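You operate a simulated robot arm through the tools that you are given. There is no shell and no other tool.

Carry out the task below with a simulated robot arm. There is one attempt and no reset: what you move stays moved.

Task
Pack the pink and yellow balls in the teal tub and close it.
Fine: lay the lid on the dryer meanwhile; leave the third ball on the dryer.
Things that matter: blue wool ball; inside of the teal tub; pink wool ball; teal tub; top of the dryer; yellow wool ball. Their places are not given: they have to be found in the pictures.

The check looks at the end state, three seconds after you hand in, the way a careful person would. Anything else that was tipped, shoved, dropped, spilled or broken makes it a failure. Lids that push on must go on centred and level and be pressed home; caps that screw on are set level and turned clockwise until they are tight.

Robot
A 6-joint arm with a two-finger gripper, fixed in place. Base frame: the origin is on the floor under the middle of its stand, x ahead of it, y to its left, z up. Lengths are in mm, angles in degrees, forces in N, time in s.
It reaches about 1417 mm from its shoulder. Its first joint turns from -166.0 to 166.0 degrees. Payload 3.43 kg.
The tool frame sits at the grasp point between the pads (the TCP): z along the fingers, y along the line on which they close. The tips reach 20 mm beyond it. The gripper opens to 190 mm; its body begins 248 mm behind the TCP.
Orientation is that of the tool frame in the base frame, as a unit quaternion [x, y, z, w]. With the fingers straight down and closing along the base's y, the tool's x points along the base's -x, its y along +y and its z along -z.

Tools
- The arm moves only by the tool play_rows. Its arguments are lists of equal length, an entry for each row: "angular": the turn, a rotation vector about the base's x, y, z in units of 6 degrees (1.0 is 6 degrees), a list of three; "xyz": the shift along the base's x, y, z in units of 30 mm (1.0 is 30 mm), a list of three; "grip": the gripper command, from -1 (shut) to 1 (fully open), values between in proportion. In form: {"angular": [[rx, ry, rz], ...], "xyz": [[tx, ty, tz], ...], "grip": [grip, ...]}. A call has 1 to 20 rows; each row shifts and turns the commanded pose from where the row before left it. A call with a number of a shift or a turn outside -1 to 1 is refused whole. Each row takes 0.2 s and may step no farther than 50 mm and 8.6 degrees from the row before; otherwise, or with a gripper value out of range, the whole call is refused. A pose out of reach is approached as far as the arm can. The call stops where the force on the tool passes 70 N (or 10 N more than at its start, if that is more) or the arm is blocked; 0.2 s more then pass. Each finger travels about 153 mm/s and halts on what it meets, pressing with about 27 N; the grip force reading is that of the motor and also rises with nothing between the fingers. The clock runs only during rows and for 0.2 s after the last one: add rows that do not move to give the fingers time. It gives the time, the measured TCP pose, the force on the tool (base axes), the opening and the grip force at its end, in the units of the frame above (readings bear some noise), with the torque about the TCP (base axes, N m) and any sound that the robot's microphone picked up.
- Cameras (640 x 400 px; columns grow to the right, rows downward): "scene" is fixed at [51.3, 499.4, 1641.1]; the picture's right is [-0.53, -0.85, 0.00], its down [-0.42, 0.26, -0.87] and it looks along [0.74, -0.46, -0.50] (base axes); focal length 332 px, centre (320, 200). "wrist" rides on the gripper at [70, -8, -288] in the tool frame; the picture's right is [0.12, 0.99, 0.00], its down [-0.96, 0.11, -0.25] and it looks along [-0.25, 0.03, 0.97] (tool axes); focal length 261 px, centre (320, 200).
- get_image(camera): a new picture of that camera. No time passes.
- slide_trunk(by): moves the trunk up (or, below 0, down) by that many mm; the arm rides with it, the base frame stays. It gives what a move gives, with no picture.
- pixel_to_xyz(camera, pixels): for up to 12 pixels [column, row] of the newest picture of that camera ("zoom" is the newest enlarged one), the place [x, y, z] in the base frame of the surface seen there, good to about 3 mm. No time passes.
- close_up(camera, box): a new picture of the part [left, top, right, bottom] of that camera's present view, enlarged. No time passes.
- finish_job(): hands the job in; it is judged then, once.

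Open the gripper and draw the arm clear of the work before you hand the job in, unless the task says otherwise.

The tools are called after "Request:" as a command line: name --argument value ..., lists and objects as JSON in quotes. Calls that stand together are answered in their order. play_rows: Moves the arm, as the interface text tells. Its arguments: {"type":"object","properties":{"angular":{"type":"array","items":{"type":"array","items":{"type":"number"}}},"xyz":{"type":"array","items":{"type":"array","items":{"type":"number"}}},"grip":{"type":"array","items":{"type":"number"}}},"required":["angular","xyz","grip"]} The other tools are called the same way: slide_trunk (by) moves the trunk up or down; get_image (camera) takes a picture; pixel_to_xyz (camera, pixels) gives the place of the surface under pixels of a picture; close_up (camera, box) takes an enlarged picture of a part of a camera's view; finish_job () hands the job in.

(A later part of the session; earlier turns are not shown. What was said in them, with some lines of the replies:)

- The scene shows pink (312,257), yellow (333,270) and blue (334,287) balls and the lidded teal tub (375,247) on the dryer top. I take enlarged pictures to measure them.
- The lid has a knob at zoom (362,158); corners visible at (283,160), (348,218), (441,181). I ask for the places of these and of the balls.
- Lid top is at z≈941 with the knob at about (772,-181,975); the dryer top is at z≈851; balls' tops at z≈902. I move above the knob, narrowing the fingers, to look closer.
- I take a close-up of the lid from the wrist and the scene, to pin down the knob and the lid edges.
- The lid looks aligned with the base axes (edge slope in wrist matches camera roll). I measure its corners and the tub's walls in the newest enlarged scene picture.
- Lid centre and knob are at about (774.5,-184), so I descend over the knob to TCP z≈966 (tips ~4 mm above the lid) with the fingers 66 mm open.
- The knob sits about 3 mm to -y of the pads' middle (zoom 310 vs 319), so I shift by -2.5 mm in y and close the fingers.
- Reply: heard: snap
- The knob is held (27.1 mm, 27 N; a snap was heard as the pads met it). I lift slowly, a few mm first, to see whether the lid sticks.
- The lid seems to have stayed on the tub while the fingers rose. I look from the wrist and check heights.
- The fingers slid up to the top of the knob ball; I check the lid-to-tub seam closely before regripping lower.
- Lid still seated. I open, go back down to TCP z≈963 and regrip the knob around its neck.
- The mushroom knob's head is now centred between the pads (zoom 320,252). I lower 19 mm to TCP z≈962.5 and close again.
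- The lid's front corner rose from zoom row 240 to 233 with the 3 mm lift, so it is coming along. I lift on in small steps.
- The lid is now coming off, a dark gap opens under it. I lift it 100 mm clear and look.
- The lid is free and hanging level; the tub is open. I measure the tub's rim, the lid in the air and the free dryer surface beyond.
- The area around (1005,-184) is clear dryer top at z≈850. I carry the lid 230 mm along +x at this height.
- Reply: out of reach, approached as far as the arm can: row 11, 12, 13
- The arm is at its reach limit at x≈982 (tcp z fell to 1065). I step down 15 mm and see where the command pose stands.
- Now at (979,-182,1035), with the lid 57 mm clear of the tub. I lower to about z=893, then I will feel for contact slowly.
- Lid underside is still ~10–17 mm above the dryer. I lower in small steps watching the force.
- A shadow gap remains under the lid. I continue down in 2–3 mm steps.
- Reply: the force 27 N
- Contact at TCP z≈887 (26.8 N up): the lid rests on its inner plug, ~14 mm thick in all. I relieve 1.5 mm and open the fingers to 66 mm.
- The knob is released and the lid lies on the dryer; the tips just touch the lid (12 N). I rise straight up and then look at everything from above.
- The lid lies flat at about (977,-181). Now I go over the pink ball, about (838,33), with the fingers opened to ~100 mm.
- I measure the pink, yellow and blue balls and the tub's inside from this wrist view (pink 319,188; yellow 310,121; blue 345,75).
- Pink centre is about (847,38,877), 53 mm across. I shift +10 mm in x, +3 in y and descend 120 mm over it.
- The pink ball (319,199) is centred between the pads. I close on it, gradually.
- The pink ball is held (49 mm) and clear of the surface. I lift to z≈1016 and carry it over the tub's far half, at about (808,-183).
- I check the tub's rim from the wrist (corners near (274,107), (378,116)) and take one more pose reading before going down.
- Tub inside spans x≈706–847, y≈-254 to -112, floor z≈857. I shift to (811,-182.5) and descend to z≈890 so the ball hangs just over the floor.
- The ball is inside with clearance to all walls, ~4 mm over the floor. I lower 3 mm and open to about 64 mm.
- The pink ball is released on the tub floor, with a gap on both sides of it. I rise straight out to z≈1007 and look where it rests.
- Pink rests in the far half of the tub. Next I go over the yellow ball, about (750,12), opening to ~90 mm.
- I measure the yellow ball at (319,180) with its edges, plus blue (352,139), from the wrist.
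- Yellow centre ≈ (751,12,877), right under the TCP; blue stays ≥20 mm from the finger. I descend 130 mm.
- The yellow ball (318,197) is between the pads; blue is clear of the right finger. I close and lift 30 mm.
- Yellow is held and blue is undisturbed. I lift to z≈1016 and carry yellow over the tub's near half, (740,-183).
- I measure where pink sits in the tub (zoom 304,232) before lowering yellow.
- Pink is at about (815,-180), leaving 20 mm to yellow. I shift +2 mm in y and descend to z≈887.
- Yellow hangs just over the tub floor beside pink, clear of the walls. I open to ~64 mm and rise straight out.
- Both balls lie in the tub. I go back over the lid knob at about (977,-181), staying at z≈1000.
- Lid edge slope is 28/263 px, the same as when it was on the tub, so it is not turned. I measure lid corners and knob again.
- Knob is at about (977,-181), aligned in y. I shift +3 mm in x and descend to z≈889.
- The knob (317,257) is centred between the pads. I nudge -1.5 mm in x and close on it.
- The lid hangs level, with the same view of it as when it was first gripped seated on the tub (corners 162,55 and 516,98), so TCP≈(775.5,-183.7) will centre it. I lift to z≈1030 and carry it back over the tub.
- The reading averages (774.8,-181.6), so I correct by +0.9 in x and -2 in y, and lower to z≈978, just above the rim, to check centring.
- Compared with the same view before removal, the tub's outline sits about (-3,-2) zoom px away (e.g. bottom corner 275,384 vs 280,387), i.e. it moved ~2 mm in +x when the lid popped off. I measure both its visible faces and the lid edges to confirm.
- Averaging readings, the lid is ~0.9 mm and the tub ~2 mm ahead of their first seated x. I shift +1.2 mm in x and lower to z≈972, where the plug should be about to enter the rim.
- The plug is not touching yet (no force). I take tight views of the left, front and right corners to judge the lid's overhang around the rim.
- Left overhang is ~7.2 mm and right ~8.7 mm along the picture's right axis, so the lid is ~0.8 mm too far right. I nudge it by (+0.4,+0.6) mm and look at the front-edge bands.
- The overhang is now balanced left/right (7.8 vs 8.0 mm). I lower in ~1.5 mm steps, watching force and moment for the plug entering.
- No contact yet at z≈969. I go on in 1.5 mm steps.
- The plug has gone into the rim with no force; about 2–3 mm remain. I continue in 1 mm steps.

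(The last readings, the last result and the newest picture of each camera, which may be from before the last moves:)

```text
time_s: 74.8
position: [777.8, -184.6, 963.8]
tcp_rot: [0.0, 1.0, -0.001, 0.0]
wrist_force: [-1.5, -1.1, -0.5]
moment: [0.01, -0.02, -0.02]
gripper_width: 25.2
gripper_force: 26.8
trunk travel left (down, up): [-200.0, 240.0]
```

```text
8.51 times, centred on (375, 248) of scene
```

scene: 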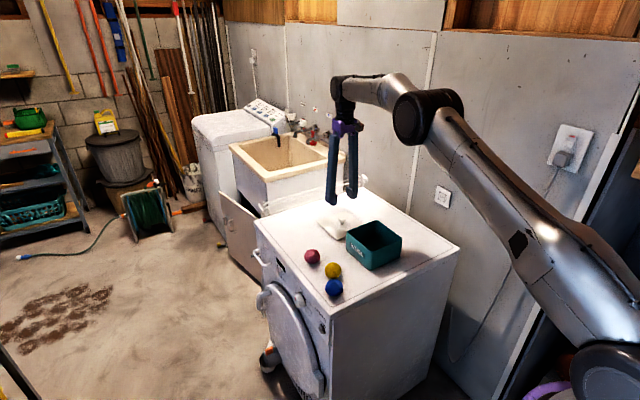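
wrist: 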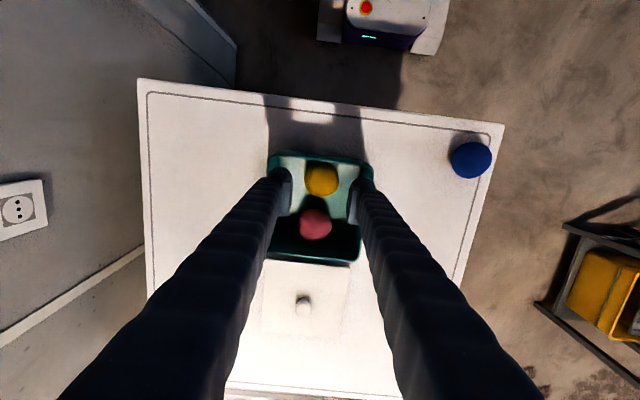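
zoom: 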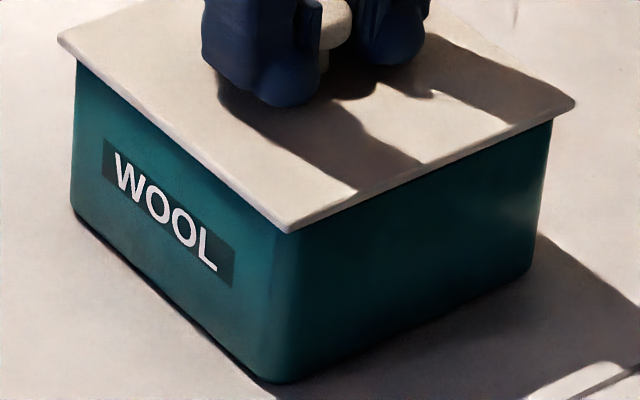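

The front corner is at row 232 versus ~238 when seated: about 2–3 mm more. I keep pressing down in 1 mm steps.

Request:
play_rows --angular '[[0, 0, 0], [0, 0, 0]]' --xyz '[[0, 0, -0.035], [0, 0, 0]]' --grip '[-1, -1]'

Request:
play_rows --angular '[[0, 0, 0], [0, 0, 0]]' --xyz '[[0, 0, -0.035], [0, 0, 0]]' --grip '[-1, -1]'

Request:
play_rows --angular '[[0, 0, 0], [0, 0, 0]]' --xyz '[[0, 0, -0.035], [0, 0, 0]]' --grip '[-1, -1]'

Request:
close_up --camera "scene" --box '[340, 225, 410, 272]'

```text
time_s: 75.4
position: [777.5, -184.4, 961.5]
tcp_rot: [0.0, 1.0, 0.0, 0.0]
wrist_force: [-0.1, 0.2, 3.2]
moment: [0.03, 0.07, 0.02]
gripper_width: 25.1
gripper_force: 26.8
trunk travel left (down, up): [-200.0, 240.0]
```

```text
time_s: 76.0
position: [779.1, -184.6, 962.5]
tcp_rot: [0.0, 1.0, 0.0, 0.002]
wrist_force: [1.6, -0.7, 14.7]
moment: [-0.03, 0.01, 0.01]
gripper_width: 25.2
gripper_force: 27.5
trunk travel left (down, up): [-200.0, 240.0]
```

```text
time_s: 76.6
position: [778.4, -184.1, 961.7]
tcp_rot: [0.0, 1.0, 0.0, 0.001]
wrist_force: [6.3, 2.6, 26.8]
moment: [0.0, -0.09, 0.0]
gripper_width: 25.2
gripper_force: 27.1
trunk travel left (down, up): [-200.0, 240.0]
```

```text
8.51 times, centred on (375, 248) of scene
```

zoom: 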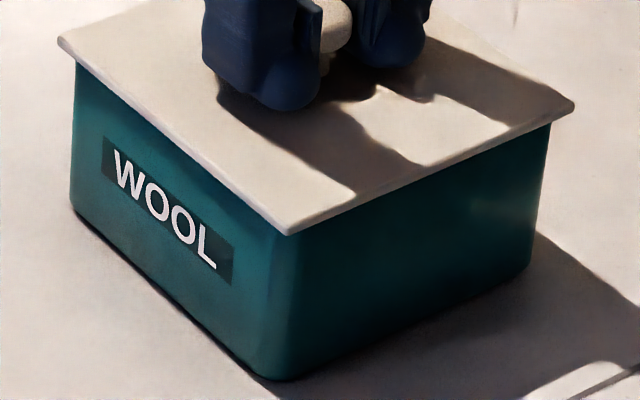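

Contact builds evenly (26.8 N, no moment); the lid is on its seat but no snap yet. I press further in 1 mm steps.

Request:
play_rows --angular '[[0, 0, 0], [0, 0, 0]]' --xyz '[[0, 0, -0.035], [0, 0, 0]]' --grip '[-1, -1]'

Request:
play_rows --angular '[[0, 0, 0], [0, 0, 0]]' --xyz '[[0, 0, -0.035], [0, 0, 0]]' --grip '[-1, -1]'

Request:
close_up --camera "scene" --box '[340, 225, 410, 272]'

```text
time_s: 77.2
position: [778.2, -185.1, 960.9]
tcp_rot: [0.0, 1.0, -0.001, 0.001]
wrist_force: [5.8, 3.2, 36.1]
moment: [0.06, -0.06, 0.0]
gripper_width: 25.0
gripper_force: 27.9
trunk travel left (down, up): [-200.0, 240.0]
```

```text
time_s: 77.8
position: [777.8, -184.0, 960.6]
tcp_rot: [0.001, 1.0, -0.002, 0.001]
wrist_force: [10.6, 2.1, 50.5]
moment: [0.09, 0.0, -0.01]
gripper_width: 25.1
gripper_force: 26.5
trunk travel left (down, up): [-200.0, 240.0]
```

```text
8.51 times, centred on (375, 248) of scene
```

zoom: 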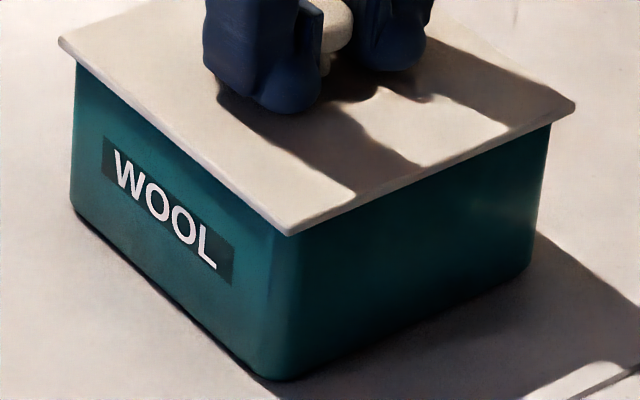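

50 N now, level, but no snap heard. I measure the lid height now versus the original 940.5.

Request:
pixel_to_xyz --camera "zoom" --pixels '[[288, 222], [240, 185], [200, 155], [150, 110], [100, 65], [330, 205], [380, 188], [430, 165], [500, 135], [550, 112], [250, 215], [420, 180]]'

Request:
close_up --camera "scene" --box '[362, 244, 378, 254]'

Request:
close_up --camera "scene" --box '[342, 225, 358, 235]'

Request:
close_up --camera "scene" --box '[394, 232, 410, 242]'

```text
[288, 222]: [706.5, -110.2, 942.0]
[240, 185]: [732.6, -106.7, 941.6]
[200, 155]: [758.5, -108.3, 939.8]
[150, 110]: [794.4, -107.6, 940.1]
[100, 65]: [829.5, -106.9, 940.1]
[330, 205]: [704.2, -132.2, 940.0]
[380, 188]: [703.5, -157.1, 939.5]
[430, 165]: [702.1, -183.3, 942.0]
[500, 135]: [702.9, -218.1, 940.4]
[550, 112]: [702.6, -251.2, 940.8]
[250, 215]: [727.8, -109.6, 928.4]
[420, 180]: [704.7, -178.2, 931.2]
```

```text
16.00 times, centred on (370, 249) of scene
```

zoom: 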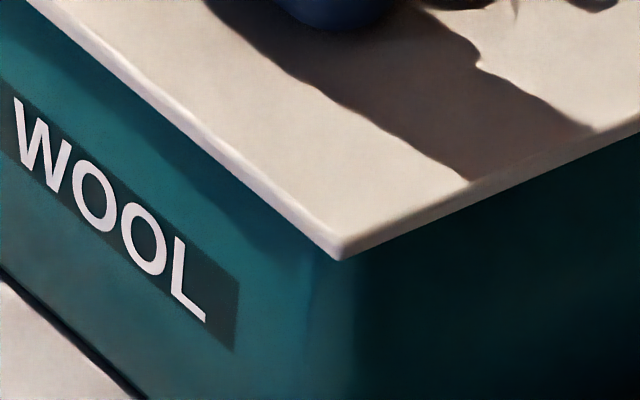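

```text
16.00 times, centred on (350, 230) of scene
```

zoom: 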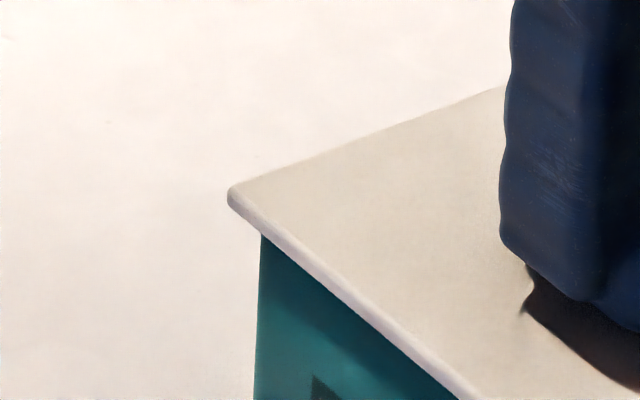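

```text
16.00 times, centred on (402, 237) of scene
```

zoom: 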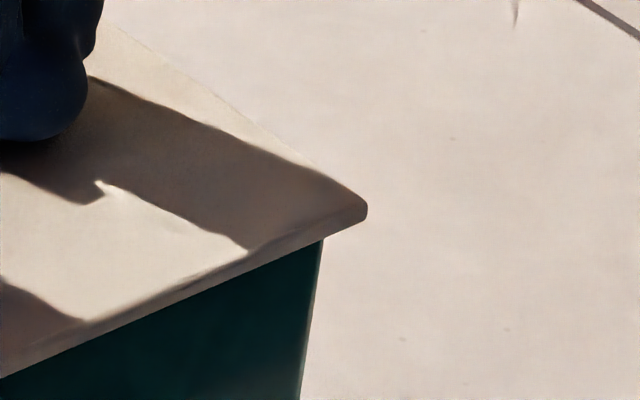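

The lid top reads ~940.7, the same as originally, but no snap has sounded. I press on in small steps up to just under the 70 N limit.

Request:
play_rows --angular '[[0, 0, 0], [0, 0, 0]]' --xyz '[[0, 0, -0.025], [0, 0, 0]]' --grip '[-1, -1]'

Request:
play_rows --angular '[[0, 0, 0], [0, 0, 0]]' --xyz '[[0, 0, -0.025], [0, 0, 0]]' --grip '[-1, -1]'

```text
time_s: 78.4
position: [777.6, -184.1, 959.5]
tcp_rot: [0.0, 1.0, -0.001, 0.003]
wrist_force: [8.1, 3.6, 58.0]
moment: [0.16, -0.04, -0.01]
gripper_width: 25.0
gripper_force: 27.0
trunk travel left (down, up): [-200.0, 240.0]
```

```text
time_s: 79.0
position: [777.4, -184.8, 959.6]
tcp_rot: [-0.001, 1.0, -0.001, 0.002]
wrist_force: [6.4, 8.0, 63.0]
moment: [0.3, 0.12, -0.01]
gripper_width: 25.2
gripper_force: 27.2
trunk travel left (down, up): [-200.0, 240.0]
```

63 N, even moment, and the lid is down with no visible seam gap. I relax the push by 2 mm, open the fingers, rise a little and inspect the lid unloaded.

Request:
play_rows --angular '[[0, 0, 0], [0, 0, 0], [0, 0, 0], [0, 0, 0], [0, 0, 0], [0, 0, 0]]' --xyz '[[0, 0, 0.07], [0, 0, 0.02], [0, 0, 0], [0, 0, 0], [0, 0, 0], [0, 0, 0]]' --grip '[-1, -1, -0.7, -0.5, -0.4, -0.4]'

Request:
play_rows --angular '[[0, 0, 0], [0, 0, 0], [0, 0, 0], [0, 0, 0], [0, 0, 0], [0, 0, 0]]' --xyz '[[0, 0, 0.1], [0, 0, 0.3], [0, 0, 0.6], [0, 0, 0.6], [0, 0, 0.4], [0, 0, 0]]' --grip '[-0.4, -0.4, -0.4, -0.4, -0.4, -0.4]'

Request:
close_up --camera "scene" --box '[340, 225, 410, 272]'

Request:
close_up --camera "wrist" --box '[240, 100, 400, 250]'

```text
time_s: 80.4
position: [774.6, -185.4, 959.0]
tcp_rot: [0.001, 1.0, 0.001, -0.001]
wrist_force: [-2.5, -3.9, 42.1]
moment: [0.15, 0.02, -0.05]
gripper_width: 45.3
gripper_force: 0.1
trunk travel left (down, up): [-200.0, 240.0]
```

```text
time_s: 81.8
position: [776.8, -185.7, 1018.4]
tcp_rot: [0.0, 1.0, 0.0, -0.001]
wrist_force: [0.5, -0.3, 0.2]
moment: [0.0, -0.02, -0.01]
gripper_width: 57.3
gripper_force: 0.0
trunk travel left (down, up): [-200.0, 240.0]
heard: snap
```

```text
8.51 times, centred on (375, 248) of scene
```

zoom: 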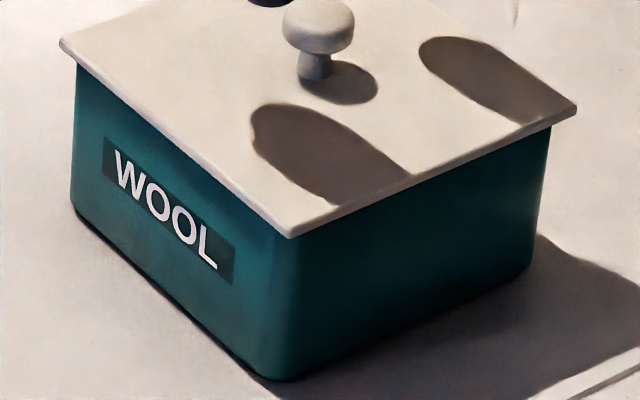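

```text
2.67 times, centred on (320, 175) of wrist
```

zoom: 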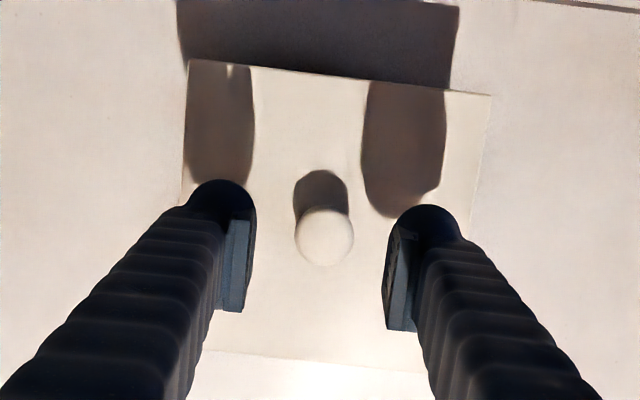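

A snap was heard as the arm let go. I measure the lid at many points for level and height, and look at the seam corners closely.

Request:
pixel_to_xyz --camera "zoom" --pixels '[[200, 70], [240, 100], [320, 120], [420, 110], [300, 150], [480, 105], [250, 180], [400, 150]]'

Request:
close_up --camera "scene" --box '[330, 200, 420, 260]'

Request:
pixel_to_xyz --camera "zoom" --pixels '[[110, 175], [160, 210], [200, 240], [250, 280], [290, 265], [340, 245], [400, 220], [440, 200], [380, 160], [330, 120], [290, 100], [200, 140]]'

Request:
close_up --camera "scene" --box '[362, 244, 378, 254]'

Request:
close_up --camera "scene" --box '[342, 225, 358, 235]'

Request:
close_up --camera "scene" --box '[394, 232, 410, 242]'

```text
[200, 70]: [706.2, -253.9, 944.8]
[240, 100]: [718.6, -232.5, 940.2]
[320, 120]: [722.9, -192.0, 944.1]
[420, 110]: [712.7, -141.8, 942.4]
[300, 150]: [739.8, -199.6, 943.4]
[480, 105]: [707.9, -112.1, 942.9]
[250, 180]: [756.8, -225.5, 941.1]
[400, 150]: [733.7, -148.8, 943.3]
```

```text
6.67 times, centred on (375, 230) of scene
```

zoom: 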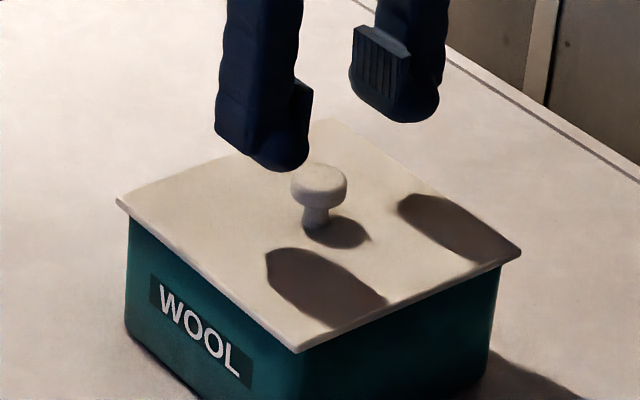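

```text
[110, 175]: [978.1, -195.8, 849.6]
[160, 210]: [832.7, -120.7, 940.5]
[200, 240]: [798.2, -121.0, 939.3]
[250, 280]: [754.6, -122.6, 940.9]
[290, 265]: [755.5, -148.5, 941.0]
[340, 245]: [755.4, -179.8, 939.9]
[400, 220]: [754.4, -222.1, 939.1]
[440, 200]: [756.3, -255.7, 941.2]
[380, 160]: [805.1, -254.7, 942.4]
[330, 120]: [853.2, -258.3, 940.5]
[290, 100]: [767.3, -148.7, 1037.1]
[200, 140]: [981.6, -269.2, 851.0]
```

```text
16.00 times, centred on (370, 249) of scene
```

zoom: 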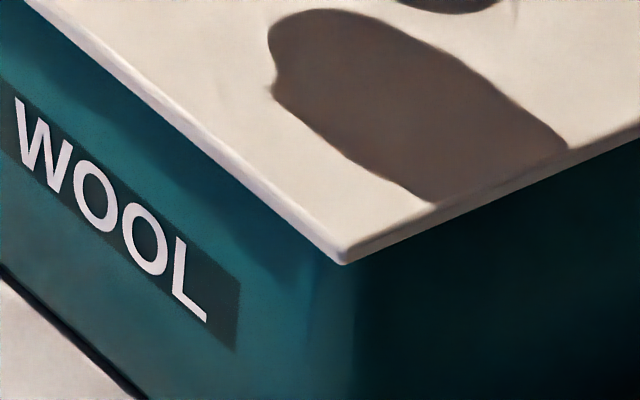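

```text
16.00 times, centred on (350, 230) of scene
```

zoom: 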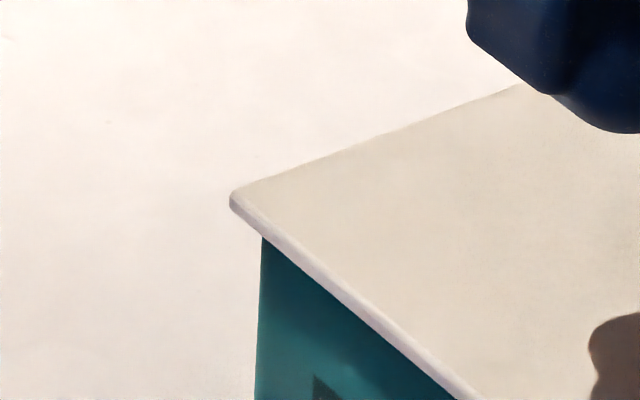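

```text
16.00 times, centred on (402, 237) of scene
```

zoom: 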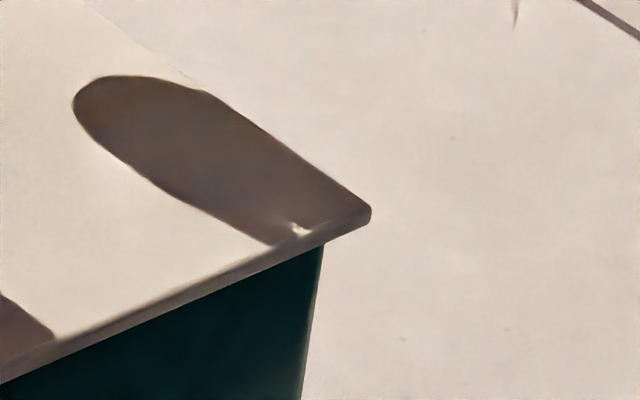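

The lid is level (points on it read 939–942, mean 940.5) with a closed seam all round; the snap came as it settled. To be sure that it is home, I press once more with the open fingertips straddling the knob, centred (+2 mm in y).

Request:
play_rows --angular '[[0, 0, 0], [0, 0, 0], [0, 0, 0], [0, 0, 0], [0, 0, 0], [0, 0, 0], [0, 0, 0]]' --xyz '[[0, 0.07, -0.2], [0, 0, -0.4], [0, 0, -0.5], [0, 0, -0.4], [0, 0, -0.2], [0, 0, -0.1], [0, 0, 0]]' --grip '[-0.4, -0.4, -0.4, -0.4, -0.4, -0.4, -0.4]'

Request:
close_up --camera "wrist" --box '[240, 100, 400, 250]'

```text
time_s: 83.4
position: [777.6, -184.5, 963.7]
tcp_rot: [0.0, 1.0, 0.0, -0.001]
wrist_force: [0.0, -0.8, 0.3]
moment: [0.0, -0.01, 0.04]
gripper_width: 57.0
gripper_force: 0.2
trunk travel left (down, up): [-200.0, 240.0]
```

```text
2.67 times, centred on (320, 175) of wrist
```

zoom: 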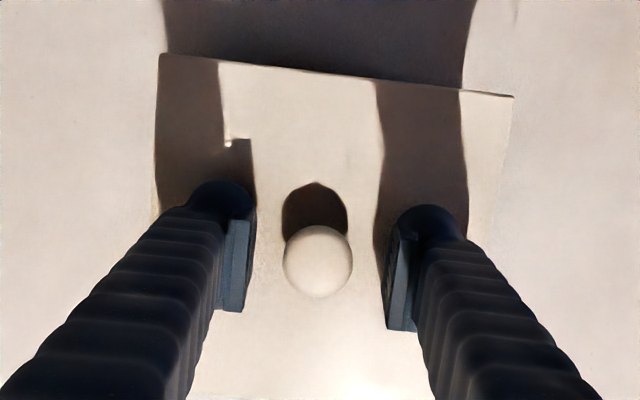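

The knob (318,261) is centred between the open pads. I press down in small steps onto the lid top.

Request:
play_rows --angular '[[0, 0, 0], [0, 0, 0], [0, 0, 0], [0, 0, 0]]' --xyz '[[0, 0, -0.05], [0, 0, -0.05], [0, 0, -0.03], [0, 0, 0]]' --grip '[-0.4, -0.4, -0.4, -0.4]'

Request:
play_rows --angular '[[0, 0, 0], [0, 0, 0], [0, 0, 0]]' --xyz '[[0, 0, -0.04], [0, 0, -0.03], [0, 0, 0]]' --grip '[-0.4, -0.4, -0.4]'

```text
time_s: 84.4
position: [778.1, -181.9, 961.4]
tcp_rot: [0.0, 1.0, 0.0, -0.002]
wrist_force: [-0.2, 0.3, 0.0]
moment: [0.0, 0.0, 0.02]
gripper_width: 56.8
gripper_force: 0.1
trunk travel left (down, up): [-200.0, 240.0]
```

```text
time_s: 85.2
position: [778.3, -183.0, 960.4]
tcp_rot: [0.0, 1.0, -0.001, 0.001]
wrist_force: [1.0, 1.9, 15.8]
moment: [0.07, 0.02, 0.01]
gripper_width: 56.8
gripper_force: 0.1
trunk travel left (down, up): [-200.0, 240.0]
```

Contact at TCP z≈960.5 (15.8 N, even). I press further to about 45–60 N.

Request:
play_rows --angular '[[0, 0, 0], [0, 0, 0], [0, 0, 0]]' --xyz '[[0, 0, -0.04], [0, 0, -0.03], [0, 0, 0]]' --grip '[-0.4, -0.4, -0.4]'

Request:
play_rows --angular '[[0, 0, 0], [0, 0, 0], [0, 0, 0]]' --xyz '[[0, 0, -0.03], [0, 0, -0.02], [0, 0, 0]]' --grip '[-0.4, -0.4, -0.4]'

Request:
close_up --camera "scene" --box '[340, 225, 410, 272]'

```text
time_s: 86.0
position: [777.5, -181.0, 960.0]
tcp_rot: [0.0, 1.0, 0.0, 0.002]
wrist_force: [6.1, 3.2, 43.8]
moment: [0.43, 0.01, -0.04]
gripper_width: 57.0
gripper_force: 0.0
trunk travel left (down, up): [-200.0, 240.0]
```

```text
time_s: 86.8
position: [778.7, -183.6, 960.9]
tcp_rot: [0.0, 1.0, -0.002, 0.004]
wrist_force: [8.8, 5.3, 65.1]
moment: [0.73, 0.05, -0.08]
gripper_width: 57.3
gripper_force: 0.2
trunk travel left (down, up): [-200.0, 240.0]
```

```text
8.51 times, centred on (375, 248) of scene
```

zoom: 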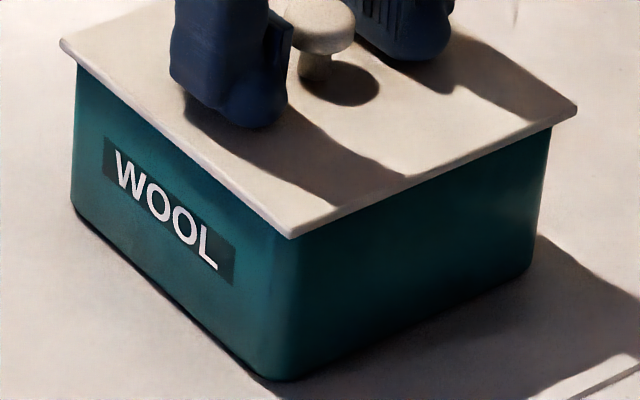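

The lid takes 65 N rigidly at 940.5 without sinking: it is home. I ease off straight up and listen.

Request:
play_rows --angular '[[0, 0, 0], [0, 0, 0], [0, 0, 0], [0, 0, 0], [0, 0, 0]]' --xyz '[[0, 0, 0.05], [0, 0, 0.06], [0, 0, 0.08], [0, 0, 0.1], [0, 0, 0]]' --grip '[-0.4, -0.4, -0.4, -0.4, -0.4]'

Request:
play_rows --angular '[[0, 0, 0], [0, 0, 0], [0, 0, 0], [0, 0, 0], [0, 0, 0], [0, 0, 0], [0, 0, 0]]' --xyz '[[0, 0, 0.3], [0, 0, 0.6], [0, 0, 0.8], [0, 0, 0.8], [0, 0, 0.8], [0, 0, 0.8], [0, 0, 0]]' --grip '[-0.4, -0.4, -0.4, -0.4, -0.4, -0.4, -0.4]'

Request:
close_up --camera "scene" --box '[340, 225, 410, 272]'

Request:
get_image --camera "wrist"

```text
time_s: 88.0
position: [776.9, -182.3, 961.5]
tcp_rot: [0.001, 1.0, 0.001, -0.003]
wrist_force: [0.4, 0.4, -0.2]
moment: [0.02, 0.02, 0.01]
gripper_width: 56.9
gripper_force: 0.0
trunk travel left (down, up): [-200.0, 240.0]
```

```text
time_s: 89.6
position: [778.8, -182.1, 1085.1]
tcp_rot: [0.0, 1.0, 0.0, -0.001]
wrist_force: [0.0, 0.4, 0.6]
moment: [-0.02, -0.01, 0.01]
gripper_width: 57.1
gripper_force: 0.0
trunk travel left (down, up): [-200.0, 240.0]
```

```text
8.51 times, centred on (375, 248) of scene
```

zoom: 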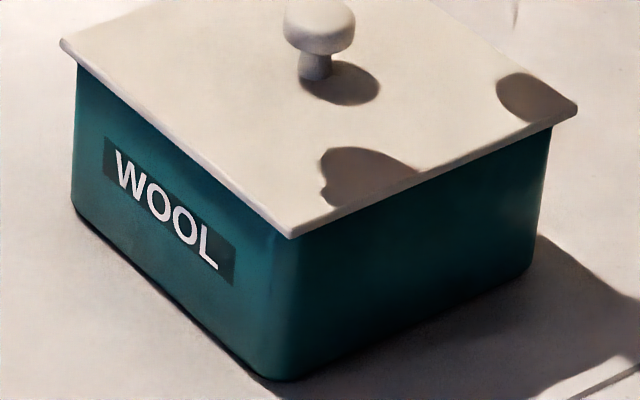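

```text
taken
```

wrist: 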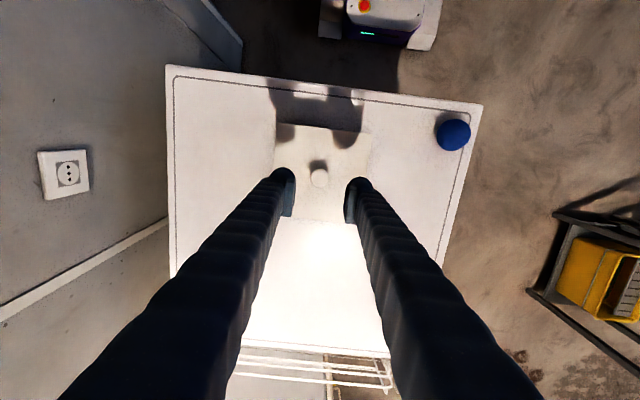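

The lid sits closed and no further sound came. I compare with the very first view of the closed tub (same box) to be sure that the lid is as it was.

Request:
close_up --camera "scene" --box '[330, 170, 420, 280]'

Request:
pixel_to_xyz --camera "zoom" --pixels '[[214, 219], [309, 295], [429, 247], [330, 180], [262, 255], [270, 240], [350, 250], [380, 230], [300, 220], [260, 220], [300, 260], [400, 245]]'

```text
3.64 times, centred on (375, 225) of scene
```

zoom: 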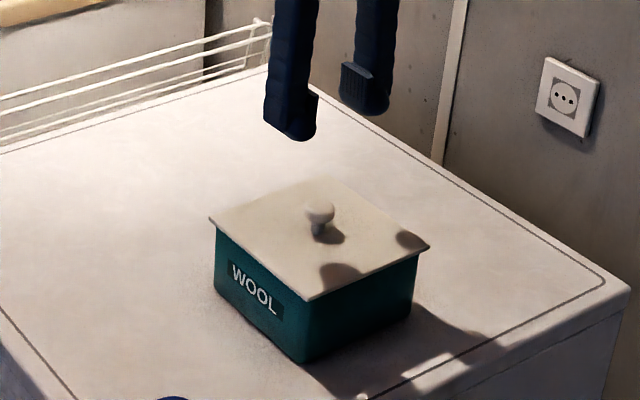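

```text
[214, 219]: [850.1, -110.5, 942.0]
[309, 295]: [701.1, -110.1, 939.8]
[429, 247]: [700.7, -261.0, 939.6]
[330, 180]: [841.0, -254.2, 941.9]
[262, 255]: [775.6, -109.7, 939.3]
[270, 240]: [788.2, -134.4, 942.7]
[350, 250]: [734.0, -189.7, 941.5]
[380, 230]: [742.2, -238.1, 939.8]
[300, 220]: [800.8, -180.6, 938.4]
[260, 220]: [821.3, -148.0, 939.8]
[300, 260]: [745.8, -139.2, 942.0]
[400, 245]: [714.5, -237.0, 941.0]
```

Lid, knob and tub all sit together as in the first view (just ~2 px, about 2 mm, moved as one), with lid points at 938–942. I rise, open the gripper fully and draw back to the starting pose.

Request:
play_rows --angular '[[0, 0, 0], [0, 0, 0], [0, 0, 0], [0, 0, 0], [0, 0, 0], [0, 0, 0], [0, 0, 0], [0, 0, 0], [0, 0, 0], [0, 0, 0], [0, 0, 0], [0, 0, 0], [0, 0, 0], [0, 0, 0]]' --xyz '[[0, 0, 0.5], [0, 0, 0.8], [0, 0, 0.8], [0, 0, 0.8], [-0.3, 0.3, 0.8], [-0.65, 0.65, 0.8], [-0.65, 0.65, 0.5], [-0.65, 0.65, 0.4], [-0.65, 0.65, 0.1], [-0.65, 0.65, 0], [-0.65, 0.65, 0], [-0.65, 0.65, 0], [-0.65, 0.65, 0], [0, 0, 0]]' --grip '[-0.4, -0.4, -0.4, 0, 0.4, 0.8, 1, 1, 1, 1, 1, 1, 1, 1]'

Request:
get_image --camera "scene"

Request:
get_image --camera "wrist"

Request:
close_up --camera "scene" --box '[240, 170, 480, 320]'

```text
time_s: 92.6
position: [614.0, -16.6, 1251.7]
tcp_rot: [0.001, 1.0, 0.0, -0.001]
wrist_force: [0.0, -0.3, 0.3]
moment: [-0.01, 0.0, 0.0]
gripper_width: 190.2
gripper_force: 0.0
trunk travel left (down, up): [-200.0, 240.0]
```

```text
taken
```

scene: 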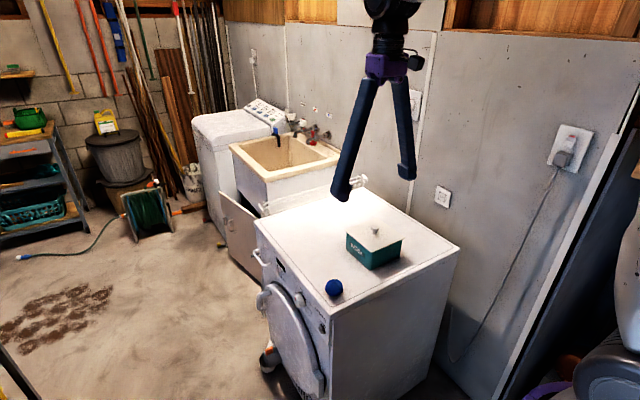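

```text
taken
```

wrist: 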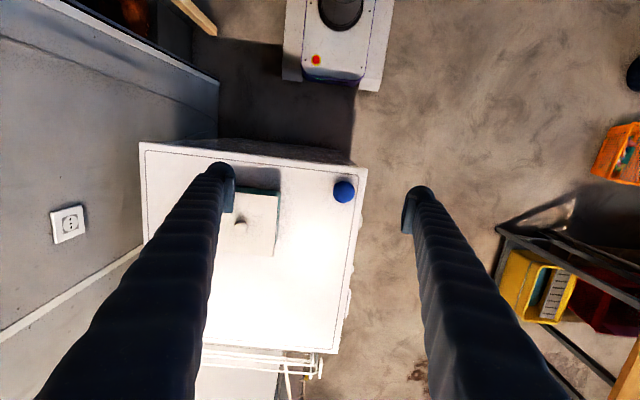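

```text
2.67 times, centred on (360, 245) of scene
```

zoom: 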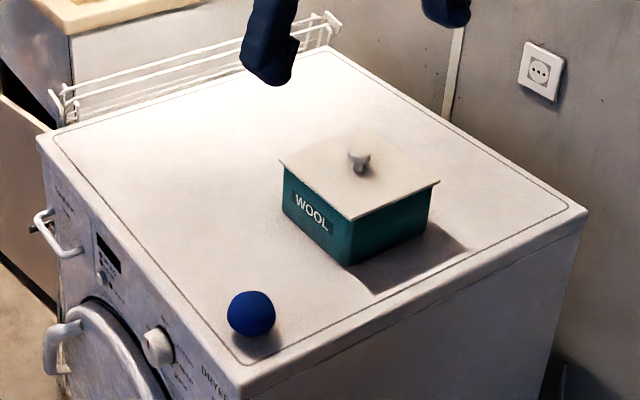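

The tub is closed and level with both balls inside, the blue ball is unmoved on the dryer (zoom 251,313), and the open gripper is clear at the start pose. I hand the job in.

Request:
finish_job

```text
The job is handed in.
```

I packed the pink and yellow balls in the teal tub, put the lid back on, and handed the job in. I haven't seen the verdict.

- **Lid:** it lay on the dryer while I packed the balls. It is back on level and at its original height (about 940 mm), and it took 65 N of pressing without sinking further. I heard one snap as I let go after the first press and none after the second. I took that as the lid being home, but I did not pull on it to check.
- **Tub:** it slid about 2 mm along with its lid while I worked, most likely when the lid came off.
- **Blue ball:** it stayed where it was on the dryer, untouched.
- **Arm:** the gripper is fully open and drawn back close to its starting position.
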